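You operate a simulated robot arm through the tools that you are given. There is no shell and no other tool.

You are at the controls of a simulated robot arm. One attempt, no reset.

Task
Swap the green divider in the deep crate for the orange one.
Fine: same slot; the old one into a free gap of the divider rack; lid off to the table, then back on.

Only the result counts: the job must be done as asked and must still hold three seconds after the hand-in. Knocking over, shifting, dropping, spilling or breaking anything else fails it. Lids that push on must go on centred and level and be pressed home; caps that screw on are set level and turned clockwise until they are tight.

Robot
A 6-joint arm with a two-finger gripper, fixed in place. Base frame: the origin is on the floor under the middle of its stand, x ahead of it, y to its left, z up; the work surface is at about z = 74. Readings come in cm, degrees, newtons and seconds.
It reaches about 163.7 cm from its shoulder. Its first joint turns from -166.0 to 166.0 degrees. Payload 3.43 kg.
Tool frame: the origin (TCP) lies between the finger pads and is the grasp point; the fingertips stand 2 cm ahead of it; z points along the fingers, y is the line along which they close. The gripper opens to 19 cm; its body begins 24.8 cm behind the TCP.
Orientation is told as [roll, pitch, yaw] about the base's x, y, z axes, in that order, counted from this pose: with the fingers straight down and closing along the base's y, the tool's x points along the base's -x, its y along +y and its z along -z.

Tools
- The arm moves only by the tool jog_arm. Its argument "plan" is a list of rows, each an object of numbers (a shift or turn left out is 0, a gripper value left out holds the last): "wx", "wy", "wz": the turn, a rotation vector about the tool's x, y, z in degrees; "tx", "ty", "tz": the shift along the tool's x, y, z in cm; "claw": the closure, from 0 (fully open) to 1 (shut). In form: [{"wx": .., "wy": .., "wz": .., "tx": .., "ty": .., "tz": .., "claw": ..}, ...]. A call has 1 to 20 rows; each row shifts and turns the commanded pose from where the row before left it, along the tool's axes as they then stand. Rows are played at 5 a second. More than 5 cm and 8.6 degrees between two rows, or a gripper value outside its range, and nothing of the call is played. Where a pose cannot be reached the arm comes as near as it can. A force on the tool above 40 N (or 10 N above the force at the start of the call, whichever is more), or a blocked arm, ends the call early, and 0.2 s more pass. Each finger travels about 4.5 cm/s and halts on what it meets, pressing with about 44 N; the grip force reading is that of the motor and also rises with nothing between the fingers. The clock runs only during rows and for 0.2 s after the last one: add rows that do not move to give the fingers time. The reply holds the time, the measured pose of the TCP, the force on the tool along the base axes, the opening and the grip force, in the units named above and with some noise, with the torque about the TCP (base axes, N m) and any sound that the robot's microphone picked up, and new pictures: "show" is both (left out), scene, wrist or none.
- Cameras (640 x 400 px; columns grow to the right, rows downward): "scene" is fixed at [23.57, 50.19, 160.06]; the picture's right is [0.09, -1.00, 0.00], its down [-0.75, -0.07, -0.66] and it looks along [0.66, 0.06, -0.75] (base axes); focal length 248 px, centre (320, 200). "wrist" rides on the gripper at [7, -0.8, -28.8] in the tool frame; the picture's right is [0.12, 0.99, 0.00], its down [-0.96, 0.12, -0.25] and it looks along [-0.25, 0.03, 0.97] (tool axes); focal length 261 px, centre (320, 200). There is no depth. A picture from a camera that has moved, and an enlarged one, comes with that camera's place and axes in the base frame and with its lens. The place of the scene camera against the robot may be out by one fixed shift of up to 2.5 cm in any direction.
- lift_body(by): slides the trunk up (or, below 0, down) by that many cm; the arm rides with it, the base frame stays. It gives what a move gives, with no picture.
- enlarge(camera, box): a new picture of the part [left, top, right, bottom] of that camera's present view, enlarged. It takes no simulated time.
- hand_in(): hands the job in; it is judged then, once.

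Places have to be worked out from the pictures, the camera data and where the tool is seen. Open the gripper and draw the arm clear of the work before you hand the job in, unless the task says otherwise.

The tools are called after ">>>" by a JSON object that holds its "method" and its "body". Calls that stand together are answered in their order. jog_arm: Moves the arm, as the interface text tells. Its arguments: {"type":"object","properties":{"plan":{"type":"array"},"show":{"type":"string","enum":["both","scene","wrist","none"]}},"required":["plan"]} The other tools are called the same way: lift_body (by) moves the trunk up or down; enlarge (camera, box) takes an enlarged picture of a part of a camera's view; hand_in () hands the job in.

At the start:

```text
t: 0.0
tool_pos: [66.87, 26.79, 125.27]
tcp_rot: [0.0, 0.1, 0.0]
contact_force: [-0.2, -0.7, 0.2]
wrist_torque: [0.01, 0.0, 0.01]
gripper_width: 19.02
finger_force: 0.0
trunk travel left (down, up): [-17.5, 6.5]
```

scene: 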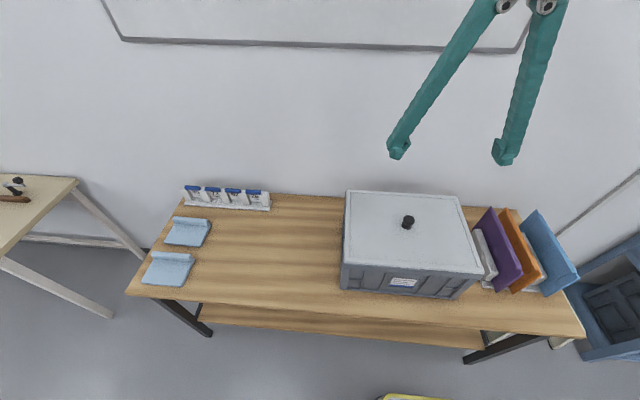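
wrist: 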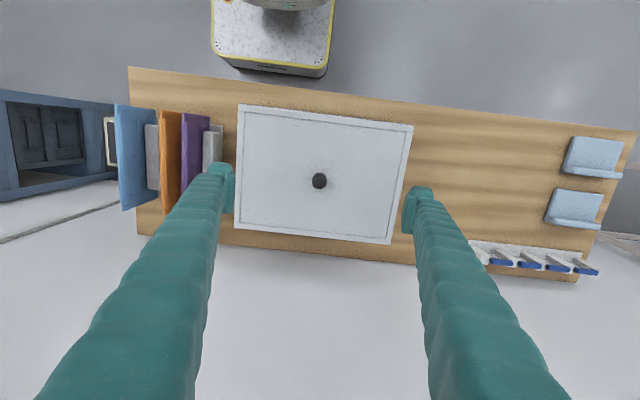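

The pictures show a grey lidded crate with a dark knob, and a rack at the right with purple, orange and blue dividers. I'll enlarge both views to work out the places.

>>> {"method": "enlarge", "body": {"camera": "scene", "box": [320, 170, 600, 345]}}

>>> {"method": "enlarge", "body": {"camera": "wrist", "box": [90, 60, 430, 272]}}

>>> {"method": "enlarge", "body": {"camera": "scene", "box": [120, 160, 330, 310]}}

```text
2.29 times, centred on (460, 258) of scene
camera zoom: at [23.57, 50.19, 160.06], right [0.09, -1.0, 0.0], down [-0.75, -0.07, -0.66], along [0.66, 0.06, -0.75], focal length 568 px, centre (0, 69)
```

zoom: 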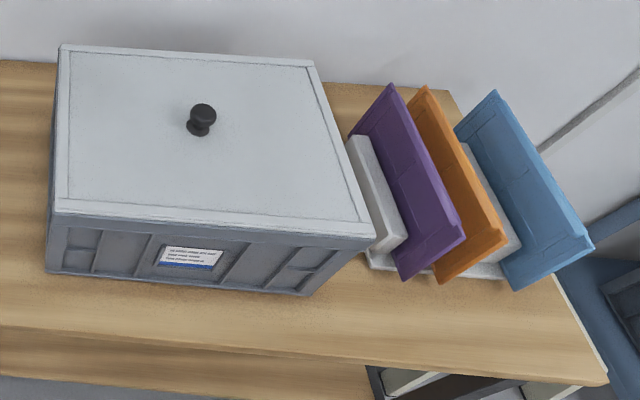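

```text
1.88 times, centred on (260, 166) of wrist
camera zoom: at [59.66, 25.92, 154.1], right [-0.12, 0.99, 0.0], down [0.96, 0.12, 0.25], along [0.25, 0.03, -0.97], focal length 491 px, centre (433, 264)
```

zoom: 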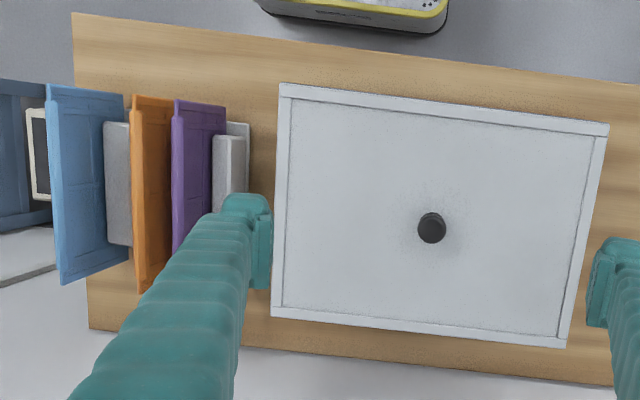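

```text
2.67 times, centred on (225, 235) of scene
camera zoom: at [23.57, 50.19, 160.06], right [0.09, -1.0, 0.0], down [-0.75, -0.07, -0.66], along [0.66, 0.06, -0.75], focal length 662 px, centre (573, 107)
```

zoom: 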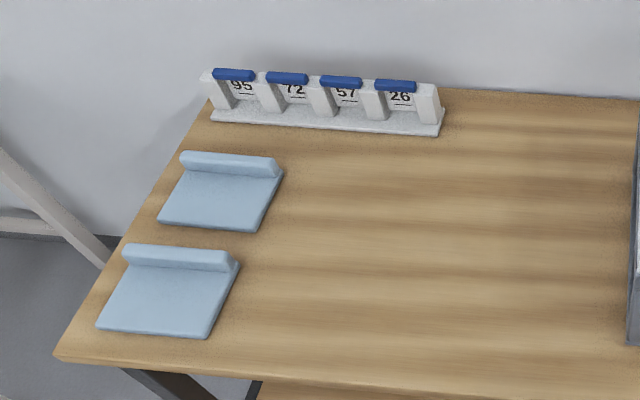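

The lid looks like about 38 x 27 cm with its knob near (69, 27, 100). I'll shift the arm sideways toward the rack at the same height to get a second wrist view for triangulation.

>>> {"method": "jog_arm", "body": {"plan": [{"ty": -4}, {"ty": -5}, {"ty": -5}, {"ty": -5}, {"ty": -5}, {"ty": -4}, {}, {}], "show": "both"}}

```text
t: 1.8
tool_pos: [67.03, -1.33, 125.24]
tcp_rot: [-0.1, -0.1, 0.1]
contact_force: [0.6, 0.1, 0.3]
wrist_torque: [-0.01, 0.01, 0.0]
gripper_width: 18.97
finger_force: 0.2
trunk travel left (down, up): [-17.5, 6.5]
camera wrist: at [59.85, -2.09, 154.04], right [-0.12, 0.99, 0.0], down [0.96, 0.12, 0.25], along [0.25, 0.03, -0.97], focal length 261 px, centre (320, 200)
```

scene: 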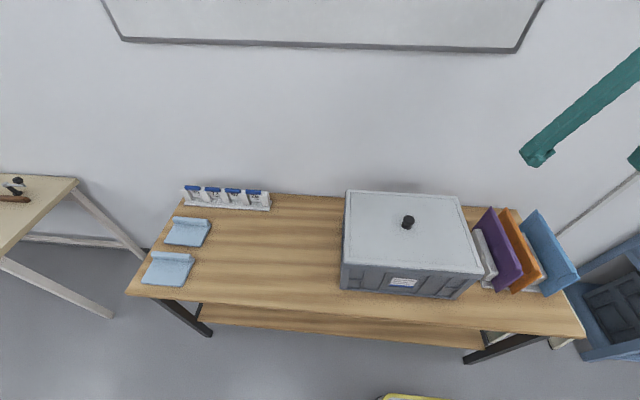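
wrist: 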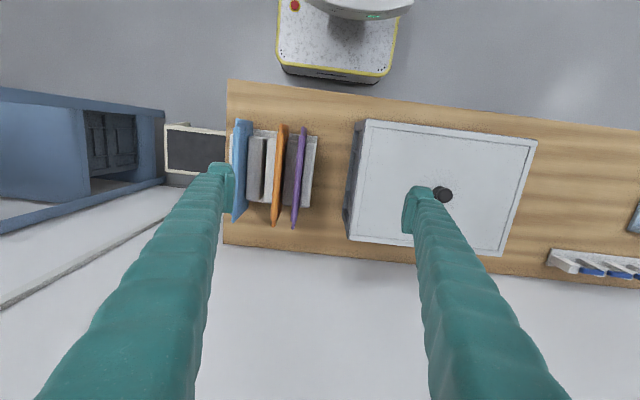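

>>> {"method": "enlarge", "body": {"camera": "wrist", "box": [215, 105, 345, 235]}}

>>> {"method": "enlarge", "body": {"camera": "wrist", "box": [330, 100, 550, 270]}}

```text
3.08 times, centred on (280, 170) of wrist
camera zoom: at [59.85, -2.09, 154.04], right [-0.12, 0.99, 0.0], down [0.96, 0.12, 0.25], along [0.25, 0.03, -0.97], focal length 802 px, centre (443, 292)
```

zoom: 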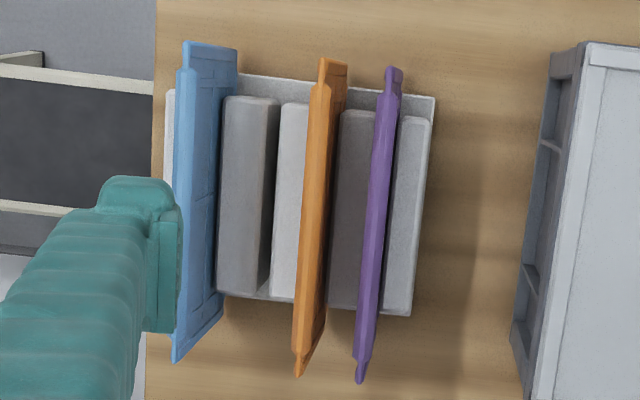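

```text
2.35 times, centred on (440, 185) of wrist
camera zoom: at [59.85, -2.09, 154.04], right [-0.12, 0.99, 0.0], down [0.96, 0.12, 0.25], along [0.25, 0.03, -0.97], focal length 613 px, centre (38, 235)
```

zoom: 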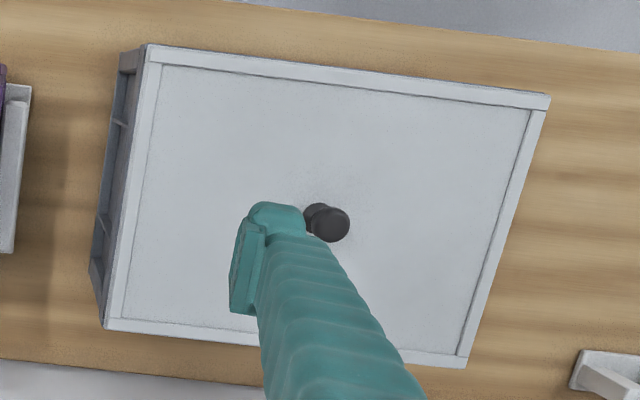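

The lid centre comes out near (70.0, 27.1), its top at about z 94.3. The rack pitch is about 5.2 cm: purple y≈-6.2, orange ≈-11.4, a free gap ≈-16.7, blue ≈-22. I need the finger thickness, so I'll look closely at the tips.

>>> {"method": "enlarge", "body": {"camera": "scene", "box": [500, 110, 640, 198]}}

>>> {"method": "enlarge", "body": {"camera": "wrist", "box": [180, 150, 260, 230]}}

>>> {"method": "enlarge", "body": {"camera": "scene", "box": [450, 190, 590, 310]}}

```text
4.55 times, centred on (570, 154) of scene
camera zoom: at [23.57, 50.19, 160.06], right [0.09, -1.0, 0.0], down [-0.75, -0.07, -0.66], along [0.66, 0.06, -0.75], focal length 1129 px, centre (-816, 409)
```

zoom: 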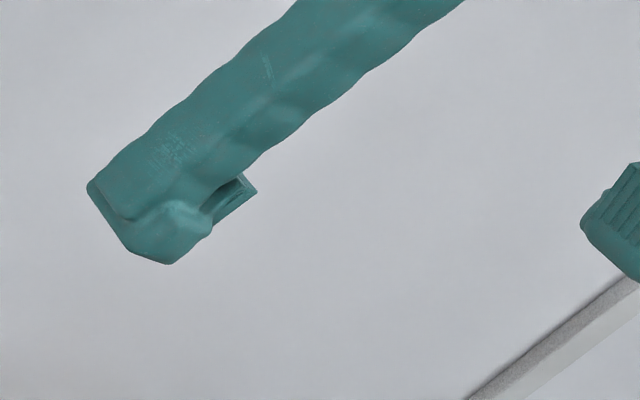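

```text
5.00 times, centred on (220, 190) of wrist
camera zoom: at [59.85, -2.09, 154.04], right [-0.12, 0.99, 0.0], down [0.96, 0.12, 0.25], along [0.25, 0.03, -0.97], focal length 1303 px, centre (820, 250)
```

zoom: 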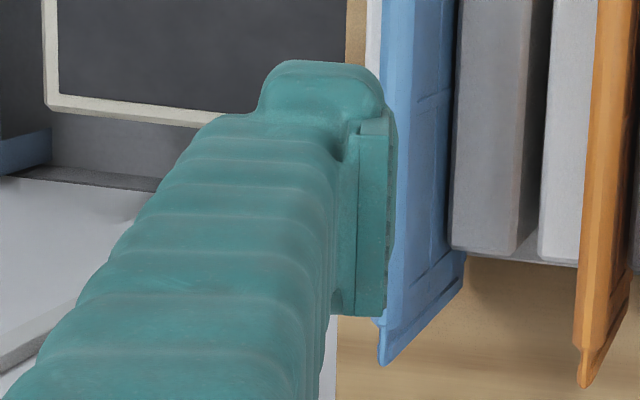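

```text
3.33 times, centred on (520, 250) of scene
camera zoom: at [23.57, 50.19, 160.06], right [0.09, -1.0, 0.0], down [-0.75, -0.07, -0.66], along [0.66, 0.06, -0.75], focal length 828 px, centre (-347, 33)
```

zoom: 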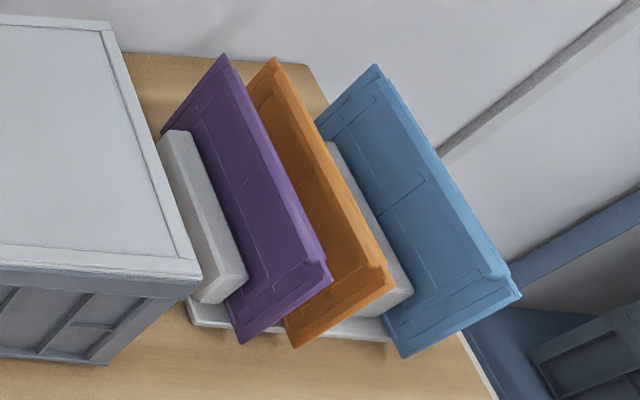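

Finger thickness looks like roughly 3 cm against about 4 cm of free space between panels, which is workable. Now I'll go above the lid knob at (69.9, 27.05) and come down to z≈106, with the claw part closed.

>>> {"method": "jog_arm", "body": {"plan": [{"ty": 4.5, "tx": -0.5}, {"ty": 4.8, "tx": -0.5}, {"ty": 4.8, "tx": -0.5}, {"ty": 4.8, "tx": -0.5}, {"ty": 4.8, "tx": -0.5, "claw": 0.55}, {"ty": 4.68, "tx": -0.4}, {"tz": 4.5}, {"tz": 4.5}, {"tz": 4.5}, {"tz": 4.5}, {}, {}], "show": "both"}}

```text
t: 4.4
tool_pos: [69.98, 27.15, 107.37]
tcp_rot: [0.0, 0.0, 0.0]
contact_force: [-0.9, -0.2, -0.7]
wrist_torque: [0.01, 0.01, 0.03]
gripper_width: 8.55
finger_force: 0.0
trunk travel left (down, up): [-17.5, 6.5]
camera wrist: at [62.72, 26.32, 136.09], right [-0.12, 0.99, 0.0], down [0.96, 0.12, 0.25], along [0.25, 0.03, -0.97], focal length 261 px, centre (320, 200)
```

scene: 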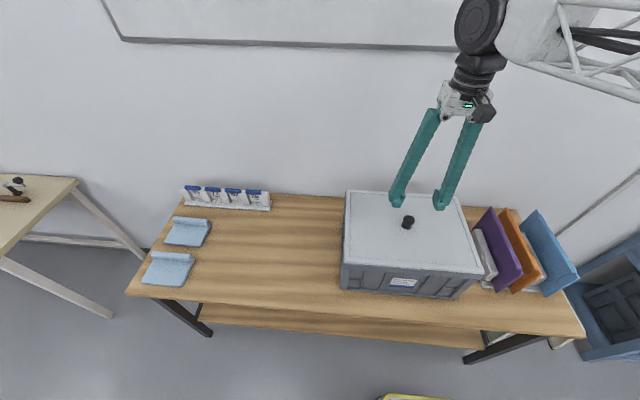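
wrist: 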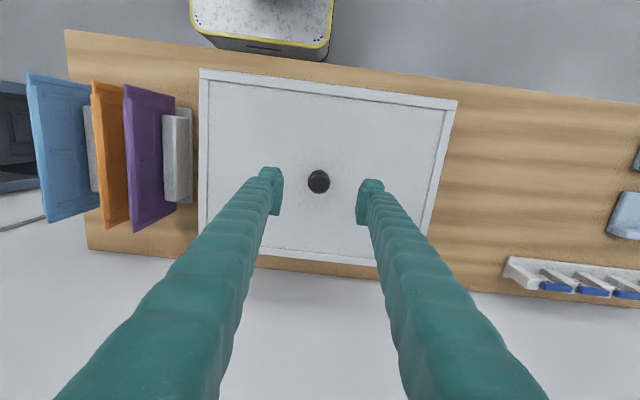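

>>> {"method": "enlarge", "body": {"camera": "wrist", "box": [240, 140, 400, 240]}}

>>> {"method": "enlarge", "body": {"camera": "scene", "box": [370, 170, 470, 240]}}

```text
4.00 times, centred on (320, 190) of wrist
camera zoom: at [62.72, 26.32, 136.09], right [-0.12, 0.99, 0.0], down [0.96, 0.12, 0.25], along [0.25, 0.03, -0.97], focal length 1043 px, centre (320, 240)
```

zoom: 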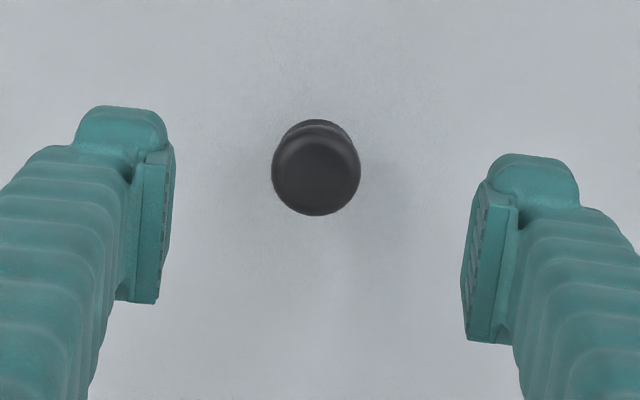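

```text
5.71 times, centred on (420, 205) of scene
camera zoom: at [23.57, 50.19, 160.06], right [0.09, -1.0, 0.0], down [-0.75, -0.07, -0.66], along [0.66, 0.06, -0.75], focal length 1419 px, centre (-251, 171)
```

zoom: 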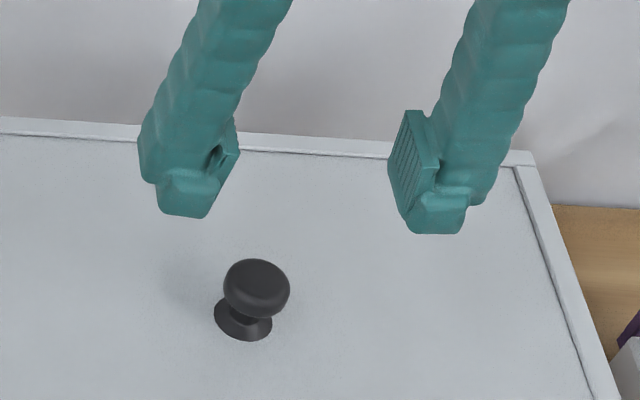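

The knob is at about (69.94, 27.06) and the TCP is right above it. I'll go down to z≈97.2 and close on the knob.

>>> {"method": "jog_arm", "body": {"plan": [{"tz": 3.5}, {"tz": 3.5}, {"tz": 2}, {"tz": 1.1}, {}, {"claw": 0.75}, {"claw": 0.85}, {"claw": 1}, {}, {}, {}, {}], "show": "both"}}

```text
t: 7.0
tool_pos: [69.75, 27.09, 97.34]
tcp_rot: [0.0, 0.0, 0.0]
contact_force: [0.2, 0.8, 0.1]
wrist_torque: [0.0, -0.02, -0.01]
gripper_width: 3.01
finger_force: 43.9
trunk travel left (down, up): [-17.5, 6.5]
camera wrist: at [62.68, 26.25, 126.14], right [-0.12, 0.99, 0.0], down [0.96, 0.12, 0.25], along [0.25, 0.03, -0.97], focal length 261 px, centre (320, 200)
```

scene: 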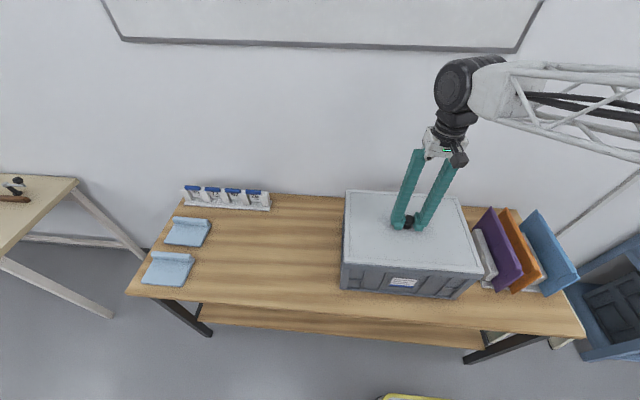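
wrist: 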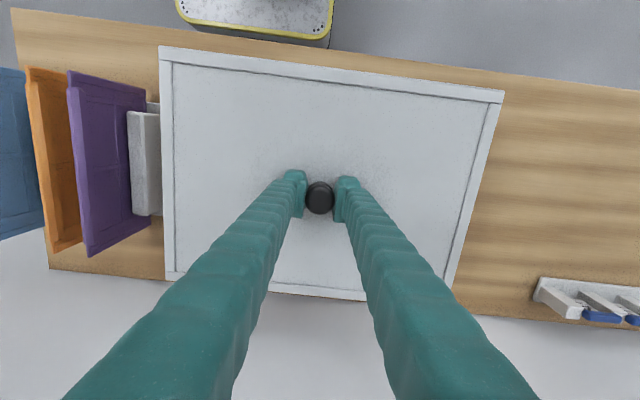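

The claw holds the knob at 3.0 cm width with 44 N. I'll lift straight up slowly and watch the force.

>>> {"method": "jog_arm", "body": {"plan": [{"tz": -0.5}, {"tz": -0.5}, {"tz": -0.5}, {"tz": -0.5}, {}, {}], "show": "scene"}}

```text
t: 8.4
tool_pos: [69.81, 27.24, 99.11]
tcp_rot: [-0.1, 0.0, 0.1]
contact_force: [-0.3, 0.4, -2.5]
wrist_torque: [0.0, 0.01, 0.0]
gripper_width: 3.02
finger_force: 43.5
trunk travel left (down, up): [-17.5, 6.5]
```

scene: 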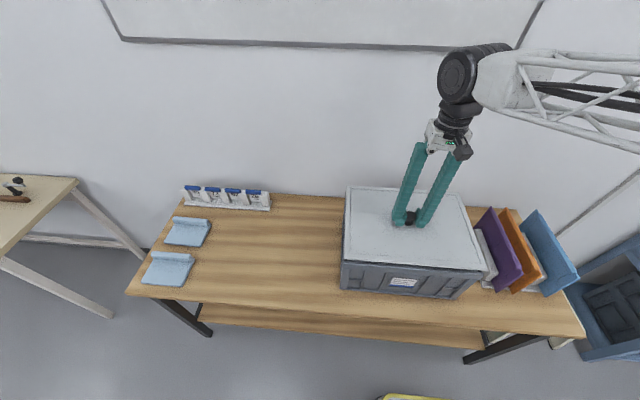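

The load reads about 2.5 N, so the lid has come free. I'll lift another 8 cm and check it clears.

>>> {"method": "jog_arm", "body": {"plan": [{"tz": -1}, {"tz": -1.5}, {"tz": -2}, {"tz": -2}, {"tz": -2}, {"tz": -1.5}, {}, {}], "show": "both"}}

```text
t: 10.2
tool_pos: [69.75, 27.16, 109.21]
tcp_rot: [0.0, 0.0, 0.1]
contact_force: [1.0, 0.2, -2.7]
wrist_torque: [0.0, -0.02, 0.0]
gripper_width: 2.98
finger_force: 44.0
trunk travel left (down, up): [-17.5, 6.5]
camera wrist: at [62.68, 26.22, 138.08], right [-0.12, 0.99, 0.0], down [0.96, 0.12, 0.25], along [0.25, 0.03, -0.97], focal length 261 px, centre (320, 200)
```

scene: 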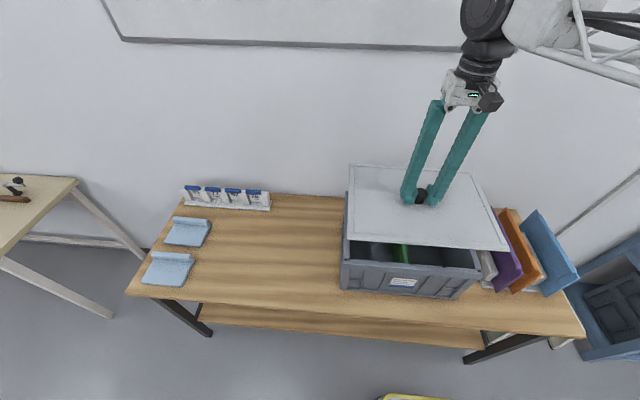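
wrist: 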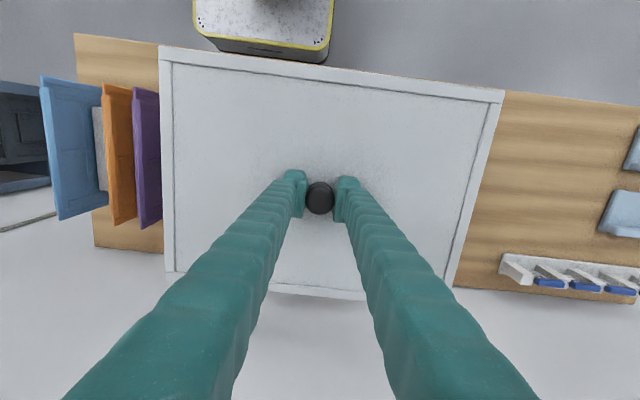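

The lid is lifted level and I can see green in the crate. I'll carry the lid to the clear table area near (68, 70.5) and come down to about z 84.

>>> {"method": "jog_arm", "body": {"plan": [{"ty": 2.5}, {"ty": 4.2, "tx": 0.2}, {"ty": 4.5, "tx": 0.2}, {"ty": 4.5, "tx": 0.2}, {"ty": 4.5, "tx": 0.2}, {"ty": 4.5, "tx": 0.2}, {"ty": 4.5, "tx": 0.2}, {"ty": 4.5, "tx": 0.2}, {"ty": 4.5, "tx": 0.2}, {"ty": 3.5, "tx": 0.2}, {"ty": 1.7}, {}, {"tz": 3}, {"tz": 4}, {"tz": 4}, {"tz": 4}, {"tz": 4}, {"tz": 4}, {"tz": 2.2}, {}], "show": "both"}}

```text
t: 14.4
tool_pos: [67.57, 70.5, 83.83]
tcp_rot: [-0.1, 0.0, 0.0]
contact_force: [0.2, 0.1, -4.0]
wrist_torque: [-0.03, 0.01, -0.02]
gripper_width: 3.01
finger_force: 44.0
trunk travel left (down, up): [-17.5, 6.5]
camera wrist: at [60.38, 69.66, 112.73], right [-0.12, 0.99, 0.0], down [0.96, 0.12, 0.25], along [0.25, 0.03, -0.97], focal length 261 px, centre (320, 200)
```

scene: 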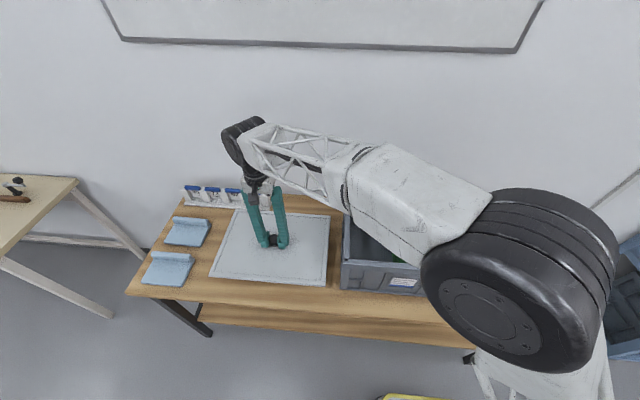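
wrist: 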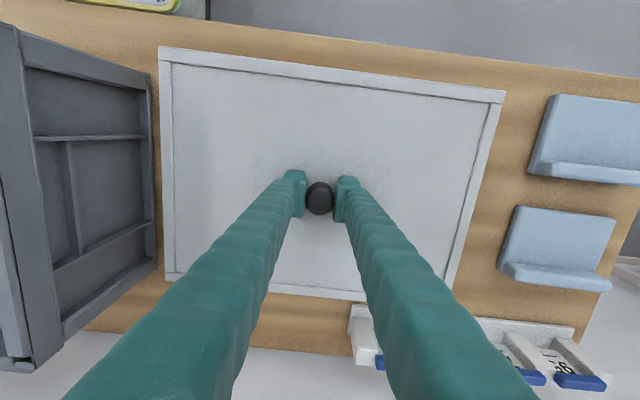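

The lid hovers over clear table. The card rack begins around x≈88 and the light-blue pieces at y≈99. I'll lower slowly until it touches.

>>> {"method": "jog_arm", "body": {"plan": [{"tz": 0.7}, {"tz": 0.7}, {"tz": 0.6}, {"tz": 0.5}, {"tz": 0.5}, {}], "show": "none"}}

```text
t: 15.8
tool_pos: [67.87, 70.45, 81.0]
tcp_rot: [0.0, 0.1, -0.1]
contact_force: [-1.1, -0.5, -2.4]
wrist_torque: [-0.02, 0.0, 0.0]
gripper_width: 3.0
finger_force: 44.5
trunk travel left (down, up): [-17.5, 6.5]
```

>>> {"method": "jog_arm", "body": {"plan": [{"tz": 0.4}, {"tz": 0.4}, {"tz": 0.4}, {}], "show": "wrist"}}

```text
t: 16.8
tool_pos: [68.01, 70.5, 79.76]
tcp_rot: [0.0, 0.0, -0.1]
contact_force: [0.1, -0.4, -2.3]
wrist_torque: [-0.01, 0.0, 0.01]
gripper_width: 2.99
finger_force: 43.9
trunk travel left (down, up): [-17.5, 6.5]
camera wrist: at [60.75, 69.7, 108.57], right [-0.12, 0.99, 0.0], down [0.96, 0.12, 0.25], along [0.25, 0.03, -0.97], focal length 261 px, centre (320, 200)
```

wrist: 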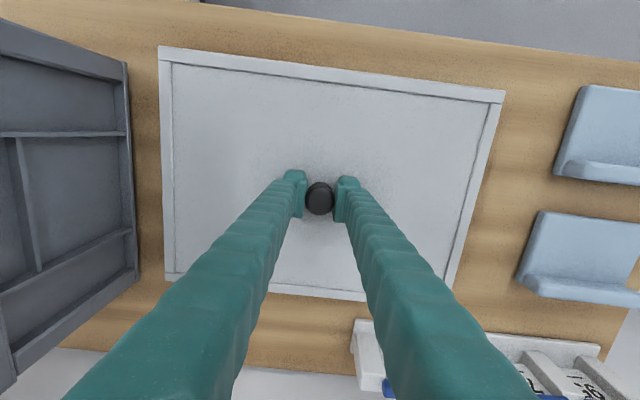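

No contact yet, as the load is still only the lid weight. I'll keep lowering in small steps.

>>> {"method": "jog_arm", "body": {"plan": [{"tz": 0.3}, {"tz": 0.3}, {"tz": 0.3}, {"tz": 0.3}, {}], "show": "none"}}

```text
t: 18.0
tool_pos: [67.9, 70.54, 78.39]
tcp_rot: [0.0, 0.0, -0.1]
contact_force: [0.0, 0.4, -2.4]
wrist_torque: [0.01, 0.02, 0.0]
gripper_width: 2.96
finger_force: 43.7
trunk travel left (down, up): [-17.5, 6.5]
```

>>> {"method": "jog_arm", "body": {"plan": [{"tz": 0.2}, {"tz": 0.2}, {"tz": 0.2}, {}], "show": "none"}}

```text
t: 19.0
tool_pos: [67.99, 70.52, 78.03]
tcp_rot: [0.0, 0.0, 0.0]
contact_force: [0.5, -0.8, -3.6]
wrist_torque: [0.01, -0.02, 0.0]
gripper_width: 2.98
finger_force: 44.1
trunk travel left (down, up): [-17.5, 6.5]
```

>>> {"method": "jog_arm", "body": {"plan": [{"tz": 0.2}, {"tz": 0.2}, {}], "show": "none"}}

```text
t: 19.8
tool_pos: [67.89, 70.61, 77.75]
tcp_rot: [0.1, -0.2, 0.0]
contact_force: [0.0, -2.2, 34.7]
wrist_torque: [-0.34, 0.3, -0.05]
gripper_width: 3.0
finger_force: 43.7
trunk travel left (down, up): [-17.5, 6.5]
```

The lid is on the table at TCP z≈77.8. I'll back off slightly to drop the load, open the claw, and rise clear.

>>> {"method": "jog_arm", "body": {"plan": [{"tz": -0.15}, {"claw": 0.9}, {"claw": 0.8}, {"claw": 0.7}, {"claw": 0.6}, {}, {}, {}], "show": "wrist"}}

```text
t: 21.6
tool_pos: [67.91, 70.43, 77.67]
tcp_rot: [0.0, 0.0, 0.0]
contact_force: [-6.7, 2.9, 25.9]
wrist_torque: [0.21, 0.1, -0.06]
gripper_width: 7.35
finger_force: 0.0
trunk travel left (down, up): [-17.5, 6.5]
camera wrist: at [60.71, 69.6, 106.54], right [-0.12, 0.99, 0.0], down [0.96, 0.12, 0.25], along [0.25, 0.03, -0.97], focal length 261 px, centre (320, 200)
```

wrist: 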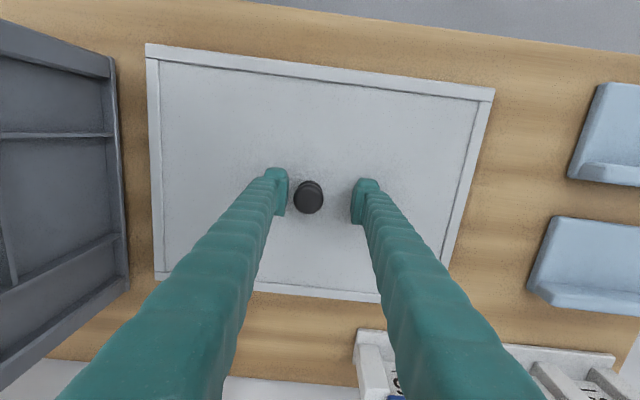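

The fingertips were resting on the lid top and the lid shifted about a centimetre, still safely on clear table. I'll rise straight up and look at the result.

>>> {"method": "jog_arm", "body": {"plan": [{"tz": -1}, {"tz": -2}, {"tz": -4}, {"tz": -5}, {"tz": -5}, {"tz": -5}, {"tz": -5}, {"tz": -5}, {"tz": -5}, {"tz": -5}, {}, {}], "show": "both"}}

```text
t: 24.2
tool_pos: [66.87, 69.55, 117.13]
tcp_rot: [0.3, -0.3, 0.0]
contact_force: [-1.1, 0.1, -0.5]
wrist_torque: [0.03, -0.03, 0.02]
gripper_width: 7.59
finger_force: 0.1
out of reach, approached as far as the arm can: row 10
trunk travel left (down, up): [-17.5, 6.5]
camera wrist: at [59.52, 68.63, 145.97], right [-0.12, 0.99, 0.01], down [0.96, 0.11, 0.25], along [0.25, 0.03, -0.97], focal length 261 px, centre (320, 200)
```

scene: 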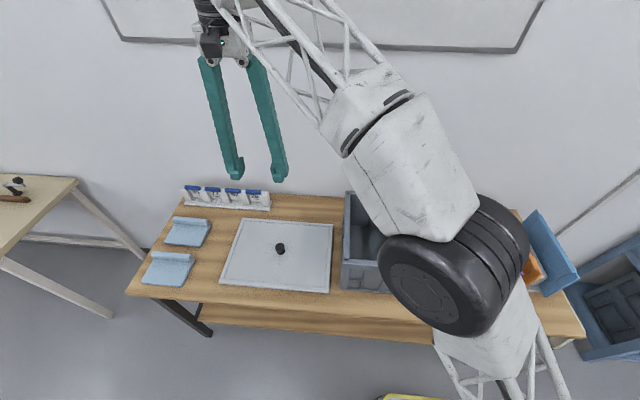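
wrist: 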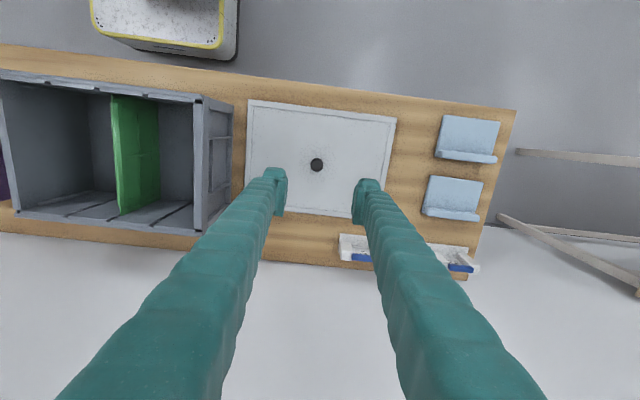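

The lid lies at about (67.4, 68.8), clear of everything. Now I'll move back over the crate to look at the green divider and its slots.

>>> {"method": "jog_arm", "body": {"plan": [{"ty": -4.8, "tz": 1}, {"ty": -4.8}, {"ty": -4.8}, {"ty": -4.8, "tx": -0.4}, {"ty": -4.8, "tx": -0.5}, {"ty": -4.8, "tx": -0.5}, {"ty": -4.8, "tx": -0.5}, {"ty": -4.8}, {"ty": -4.8}, {}, {}], "show": "both"}}

```text
t: 26.6
tool_pos: [68.77, 26.38, 115.6]
tcp_rot: [-0.1, 0.0, -0.1]
contact_force: [0.3, 1.2, -0.3]
wrist_torque: [0.03, 0.0, -0.03]
gripper_width: 7.61
finger_force: 0.1
trunk travel left (down, up): [-17.5, 6.5]
camera wrist: at [61.6, 25.57, 144.45], right [-0.12, 0.99, 0.0], down [0.96, 0.12, 0.25], along [0.25, 0.03, -0.97], focal length 261 px, centre (320, 200)
```

scene: 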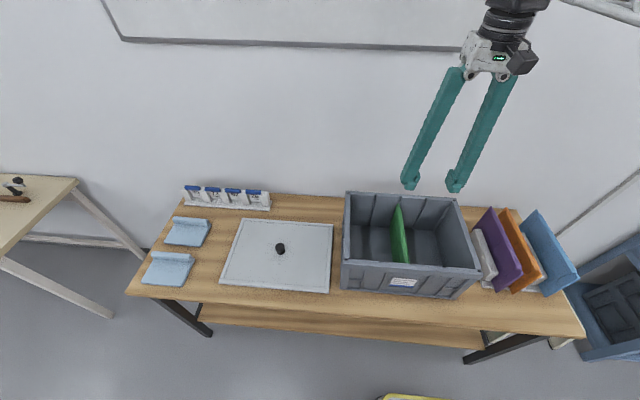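
wrist: 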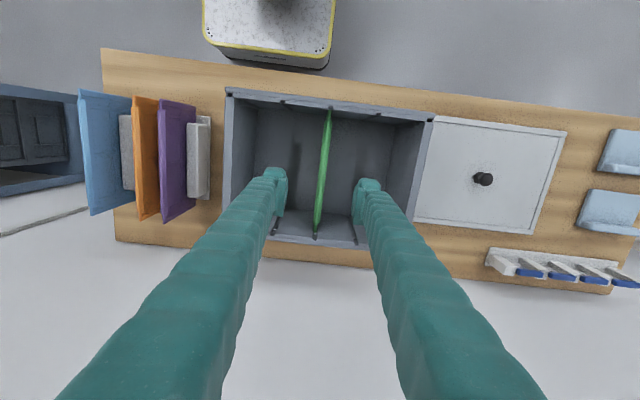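

>>> {"method": "enlarge", "body": {"camera": "wrist", "box": [215, 80, 445, 260]}}

>>> {"method": "enlarge", "body": {"camera": "scene", "box": [335, 185, 485, 300]}}

>>> {"method": "enlarge", "body": {"camera": "wrist", "box": [290, 95, 360, 245]}}

```text
2.22 times, centred on (330, 170) of wrist
camera zoom: at [61.6, 25.57, 144.45], right [-0.12, 0.99, 0.0], down [0.96, 0.12, 0.25], along [0.25, 0.03, -0.97], focal length 579 px, centre (298, 267)
```

zoom: 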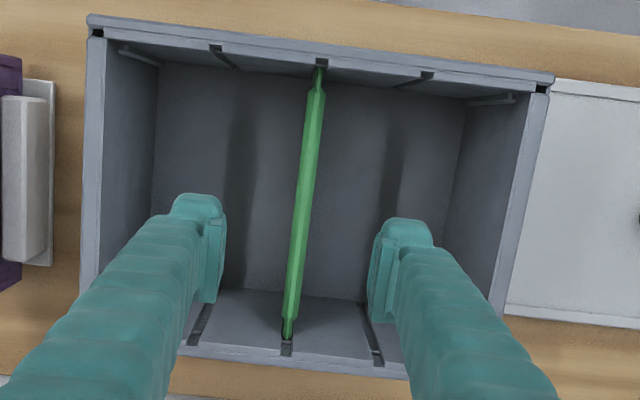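

```text
3.48 times, centred on (410, 242) of scene
camera zoom: at [23.57, 50.19, 160.06], right [0.09, -1.0, 0.0], down [-0.75, -0.07, -0.66], along [0.66, 0.06, -0.75], focal length 864 px, centre (7, 52)
```

zoom: 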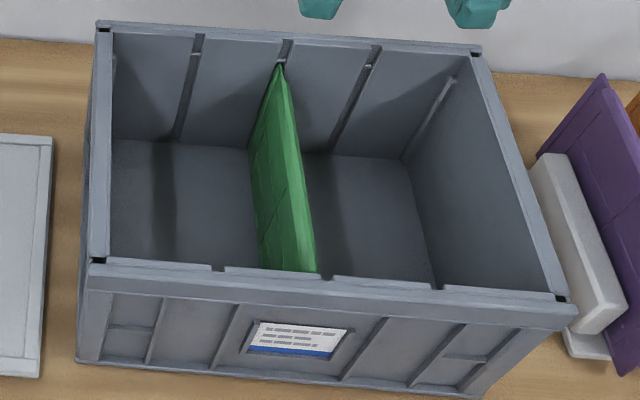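

```text
2.67 times, centred on (325, 170) of wrist
camera zoom: at [61.6, 25.57, 144.45], right [-0.12, 0.99, 0.0], down [0.96, 0.12, 0.25], along [0.25, 0.03, -0.97], focal length 695 px, centre (307, 280)
```

zoom: 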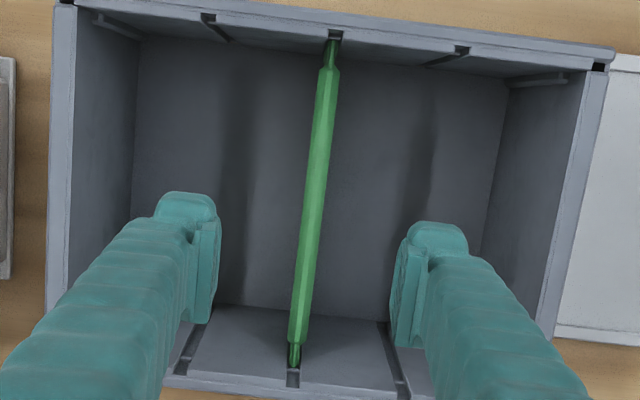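

The crate has three groove pairs, and the green divider sits in the middle one at about x 57.3–82.3, y≈27.07, with its top near z 91. I'll centre over it and descend to z≈100, then check alignment.

>>> {"method": "jog_arm", "body": {"plan": [{"tx": -1.1, "ty": 0.7}, {"tz": 4}, {"tz": 4}, {"tz": 4}, {"tz": 3.5}, {}, {}], "show": "both"}}

```text
t: 28.2
tool_pos: [70.0, 27.16, 100.03]
tcp_rot: [0.0, 0.0, 0.0]
contact_force: [0.8, -1.0, 0.3]
wrist_torque: [-0.04, -0.01, 0.02]
gripper_width: 7.62
finger_force: 0.2
trunk travel left (down, up): [-17.5, 6.5]
camera wrist: at [62.79, 26.32, 128.94], right [-0.12, 0.99, 0.0], down [0.96, 0.12, 0.25], along [0.25, 0.03, -0.97], focal length 261 px, centre (320, 200)
```

scene: 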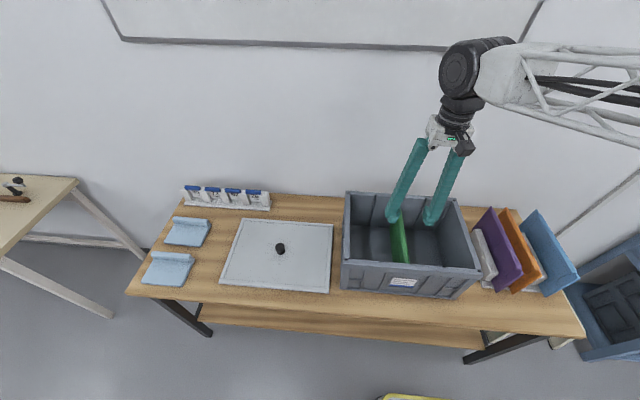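
wrist: 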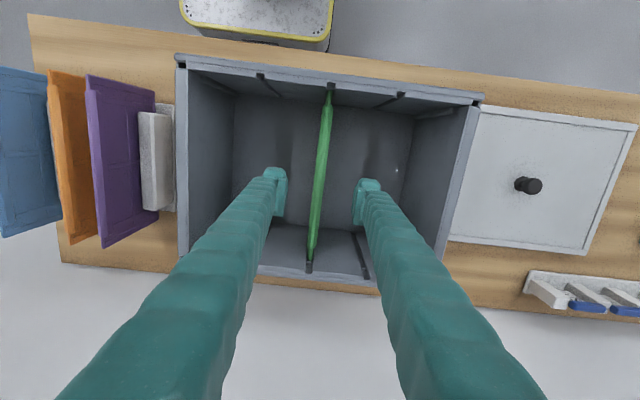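

>>> {"method": "enlarge", "body": {"camera": "wrist", "box": [250, 70, 400, 280]}}

>>> {"method": "enlarge", "body": {"camera": "scene", "box": [340, 180, 480, 280]}}

```text
1.90 times, centred on (325, 175) of wrist
camera zoom: at [62.79, 26.32, 128.94], right [-0.12, 0.99, 0.0], down [0.96, 0.12, 0.25], along [0.25, 0.03, -0.97], focal length 496 px, centre (310, 248)
```

zoom: 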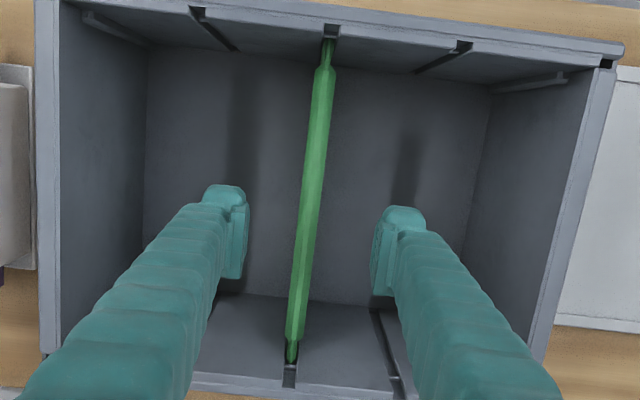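

```text
4.00 times, centred on (410, 230) of scene
camera zoom: at [23.57, 50.19, 160.06], right [0.09, -1.0, 0.0], down [-0.75, -0.07, -0.66], along [0.66, 0.06, -0.75], focal length 994 px, centre (-40, 80)
```

zoom: 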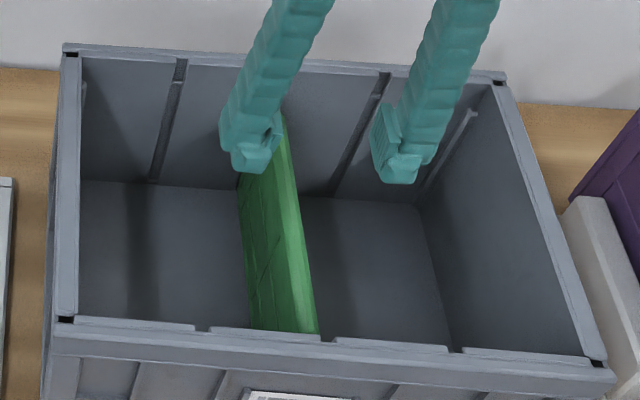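

TCP (70.0, 27.16) is well centred on the green panel (y≈27.15). I'll descend to z≈89.7 and close gently on it.

>>> {"method": "jog_arm", "body": {"plan": [{"tz": 3.5}, {"tz": 3.5}, {"tz": 2}, {"tz": 1.3}, {}, {"claw": 0.7}, {"claw": 0.8}, {"claw": 0.9}, {"claw": 1}, {}, {}, {}], "show": "both"}}

```text
t: 30.8
tool_pos: [69.77, 26.83, 89.87]
tcp_rot: [-0.1, -0.1, 0.1]
contact_force: [-0.1, -0.3, 0.0]
wrist_torque: [0.01, -0.01, -0.02]
gripper_width: 1.49
finger_force: 43.6
trunk travel left (down, up): [-17.5, 6.5]
camera wrist: at [62.65, 26.09, 118.68], right [-0.12, 0.99, 0.0], down [0.96, 0.12, 0.25], along [0.25, 0.03, -0.97], focal length 261 px, centre (320, 200)
```

scene: 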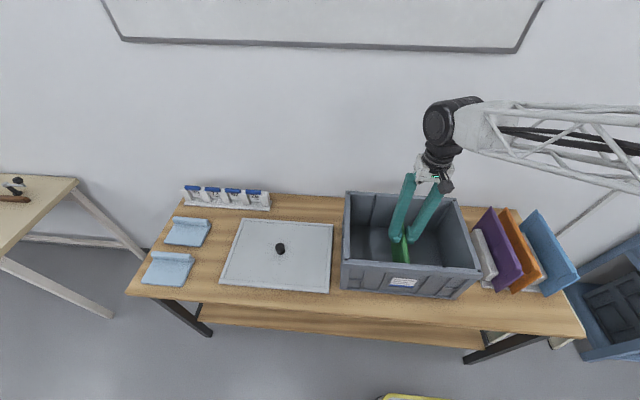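
wrist: 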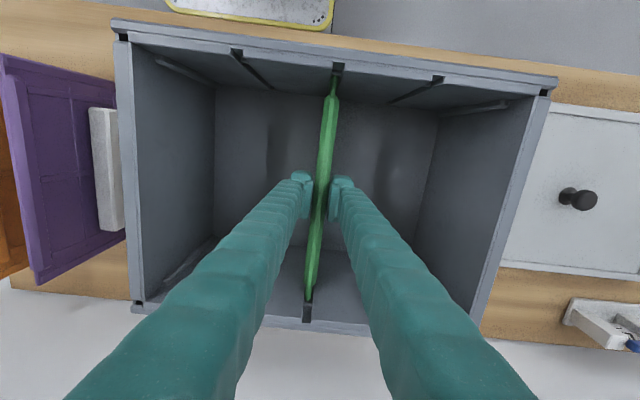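

The grip holds at 1.49 cm, which is the panel thickness. Let me check the grip detail before lifting.

>>> {"method": "enlarge", "body": {"camera": "wrist", "box": [270, 50, 370, 330]}}

>>> {"method": "enlarge", "body": {"camera": "scene", "box": [350, 190, 470, 280]}}

```text
1.43 times, centred on (320, 190) of wrist
camera zoom: at [62.65, 26.09, 118.68], right [-0.12, 0.99, 0.0], down [0.96, 0.12, 0.25], along [0.25, 0.03, -0.97], focal length 372 px, centre (320, 214)
```

zoom: 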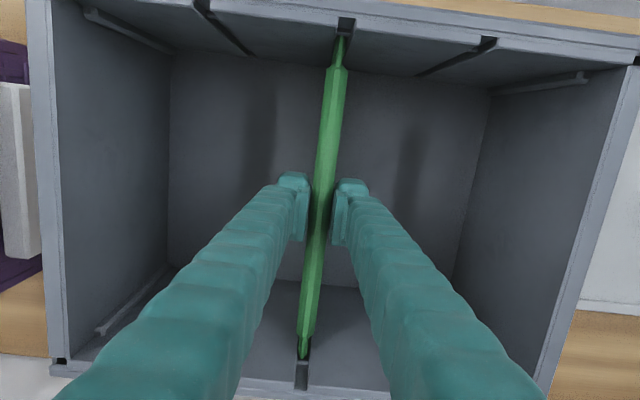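

```text
4.44 times, centred on (410, 235) of scene
camera zoom: at [23.57, 50.19, 160.06], right [0.09, -1.0, 0.0], down [-0.75, -0.07, -0.66], along [0.66, 0.06, -0.75], focal length 1104 px, centre (-80, 44)
```

zoom: 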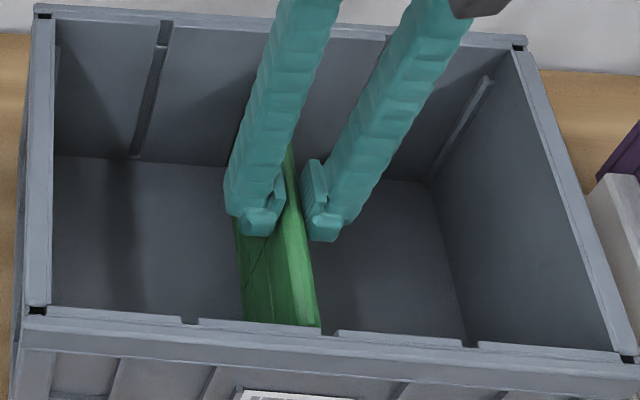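

The fingers sit squarely on either side of the panel. I'll pull up slowly along the grooves.

>>> {"method": "jog_arm", "body": {"plan": [{"tz": -0.5}, {"tz": -1}, {"tz": -1}, {"tz": -1}, {}, {}], "show": "wrist"}}

```text
t: 32.2
tool_pos: [69.84, 26.92, 93.5]
tcp_rot: [0.0, -0.2, 0.0]
contact_force: [0.3, -0.5, -1.5]
wrist_torque: [0.03, -0.02, 0.0]
gripper_width: 1.47
finger_force: 43.7
trunk travel left (down, up): [-17.5, 6.5]
camera wrist: at [62.68, 26.07, 122.37], right [-0.12, 0.99, 0.0], down [0.96, 0.12, 0.25], along [0.25, 0.03, -0.97], focal length 261 px, centre (320, 200)
```

wrist: 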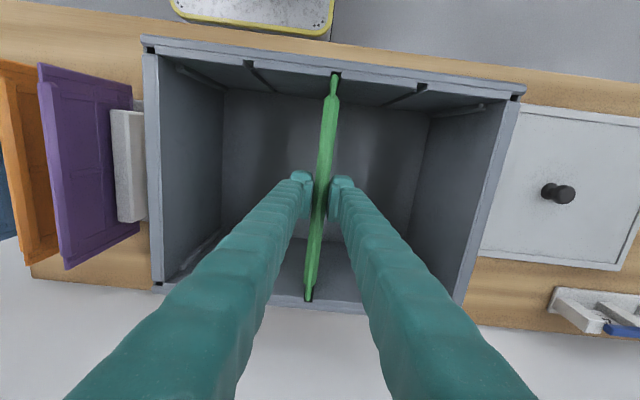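

The panel slides freely (about 1.5 N). I'll continue up to z≈113 so its bottom clears the rim.

>>> {"method": "jog_arm", "body": {"plan": [{"tz": -1.5}, {"tz": -2}, {"tz": -2.5}, {"tz": -2.5}, {"tz": -3}, {"tz": -3}, {"tz": -3}, {"tz": -2}, {}, {}], "show": "both"}}

```text
t: 34.4
tool_pos: [69.81, 26.97, 113.32]
tcp_rot: [0.0, 0.0, 0.0]
contact_force: [-0.2, 0.7, -1.3]
wrist_torque: [0.03, -0.01, 0.02]
gripper_width: 1.47
finger_force: 44.1
trunk travel left (down, up): [-17.5, 6.5]
camera wrist: at [62.64, 26.05, 142.16], right [-0.12, 0.99, 0.0], down [0.96, 0.12, 0.25], along [0.25, 0.03, -0.97], focal length 261 px, centre (320, 200)
```

scene: 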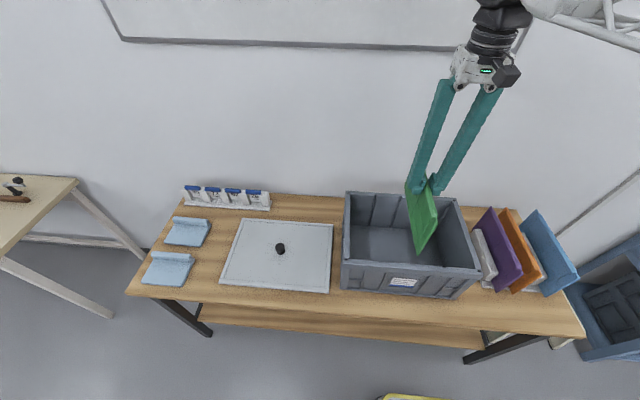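
wrist: 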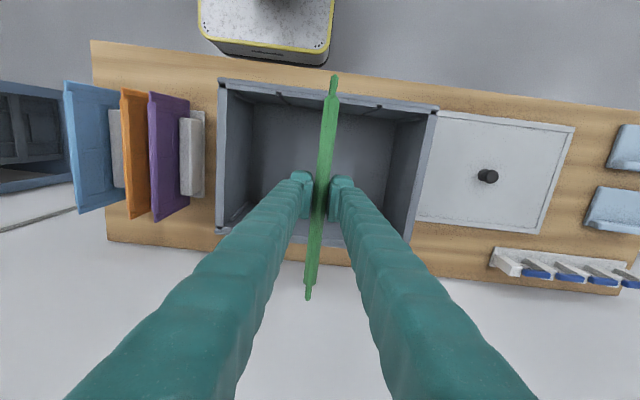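

The green is out and hanging well above the rim. I'll move toward the rack and stop at y≈-8 to view the free gap from almost overhead.

>>> {"method": "jog_arm", "body": {"plan": [{"ty": -3}, {"ty": -4.5}, {"ty": -4.5}, {"ty": -4.5}, {"ty": -4.5}, {"ty": -4.5}, {"ty": -4.5}, {"ty": -3}, {"ty": -2}, {}, {}], "show": "both"}}

```text
t: 36.8
tool_pos: [69.96, -8.04, 113.05]
tcp_rot: [0.0, 0.0, -0.1]
contact_force: [0.0, -1.1, -1.4]
wrist_torque: [-0.01, 0.02, -0.01]
gripper_width: 1.48
finger_force: 44.2
trunk travel left (down, up): [-17.5, 6.5]
camera wrist: at [62.77, -8.88, 141.93], right [-0.12, 0.99, 0.0], down [0.96, 0.12, 0.25], along [0.25, 0.03, -0.97], focal length 261 px, centre (320, 200)
```

scene: 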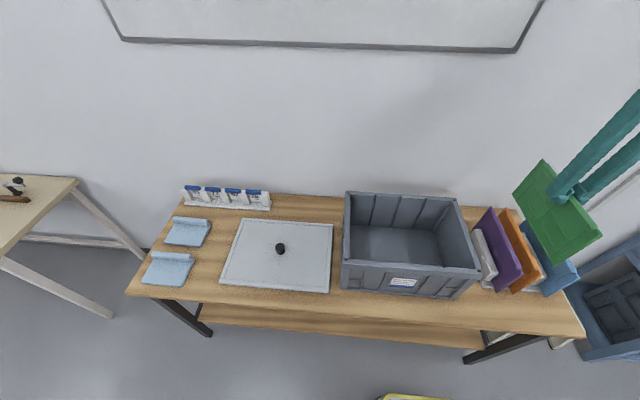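
wrist: 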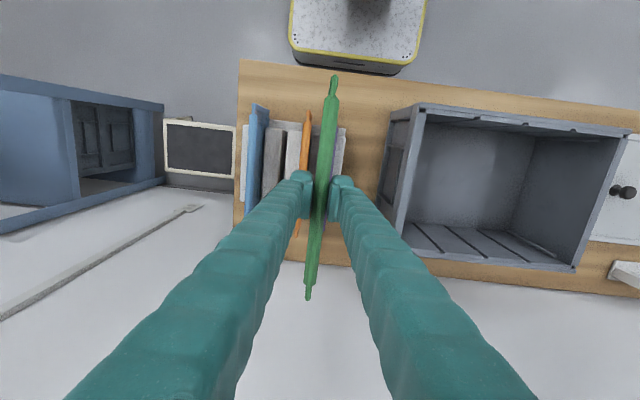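

>>> {"method": "enlarge", "body": {"camera": "wrist", "box": [225, 90, 365, 220]}}

>>> {"method": "enlarge", "body": {"camera": "scene", "box": [455, 150, 615, 310]}}

```text
3.08 times, centred on (295, 155) of wrist
camera zoom: at [62.77, -8.88, 141.93], right [-0.12, 0.99, 0.0], down [0.96, 0.12, 0.25], along [0.25, 0.03, -0.97], focal length 802 px, centre (397, 338)
```

zoom: 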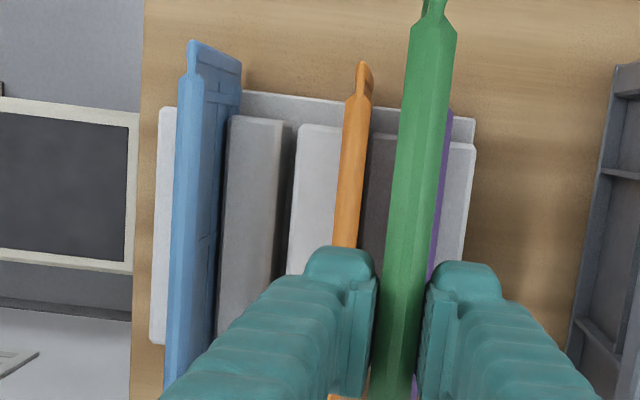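

```text
2.50 times, centred on (535, 230) of scene
camera zoom: at [23.57, 50.19, 160.06], right [0.09, -1.0, 0.0], down [-0.75, -0.07, -0.66], along [0.66, 0.06, -0.75], focal length 621 px, centre (-218, 125)
```

zoom: 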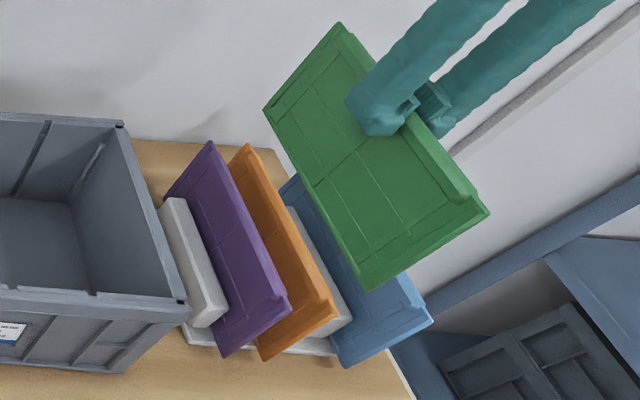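

The free gap lies between the second and third blocks. From the panel spacing (purple -6.16, orange -11.5, blue -21.8) its centre is y≈-16.67, and the rack centre is x≈72.1. I'll move the green panel over it and lower to z≈108 to check.

>>> {"method": "jog_arm", "body": {"plan": [{"ty": -3, "tx": -0.7}, {"ty": -3, "tx": -0.7}, {"ty": -2.63, "tx": -0.7}, {"tz": 2.5}, {"tz": 2.5}, {}, {}], "show": "both"}}

```text
t: 38.4
tool_pos: [72.2, -16.78, 107.85]
tcp_rot: [-0.1, -0.1, 0.0]
contact_force: [-0.4, 0.8, -0.9]
wrist_torque: [0.03, -0.02, 0.05]
gripper_width: 1.47
finger_force: 44.2
trunk travel left (down, up): [-17.5, 6.5]
camera wrist: at [64.94, -17.6, 136.79], right [-0.12, 0.99, 0.0], down [0.96, 0.12, 0.25], along [0.25, 0.03, -0.97], focal length 261 px, centre (320, 200)
```

scene: 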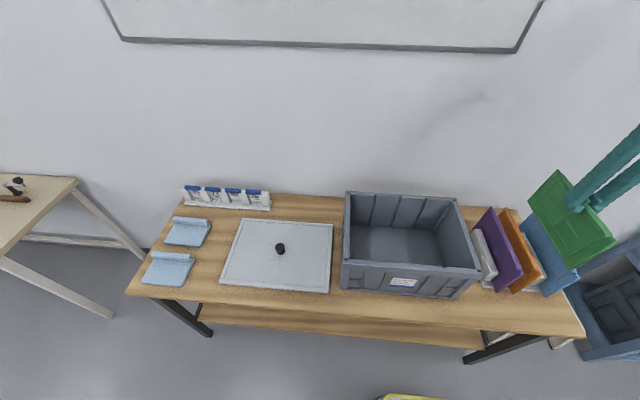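
wrist: 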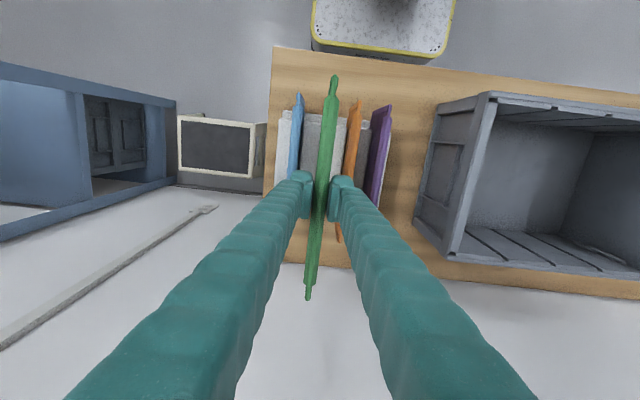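

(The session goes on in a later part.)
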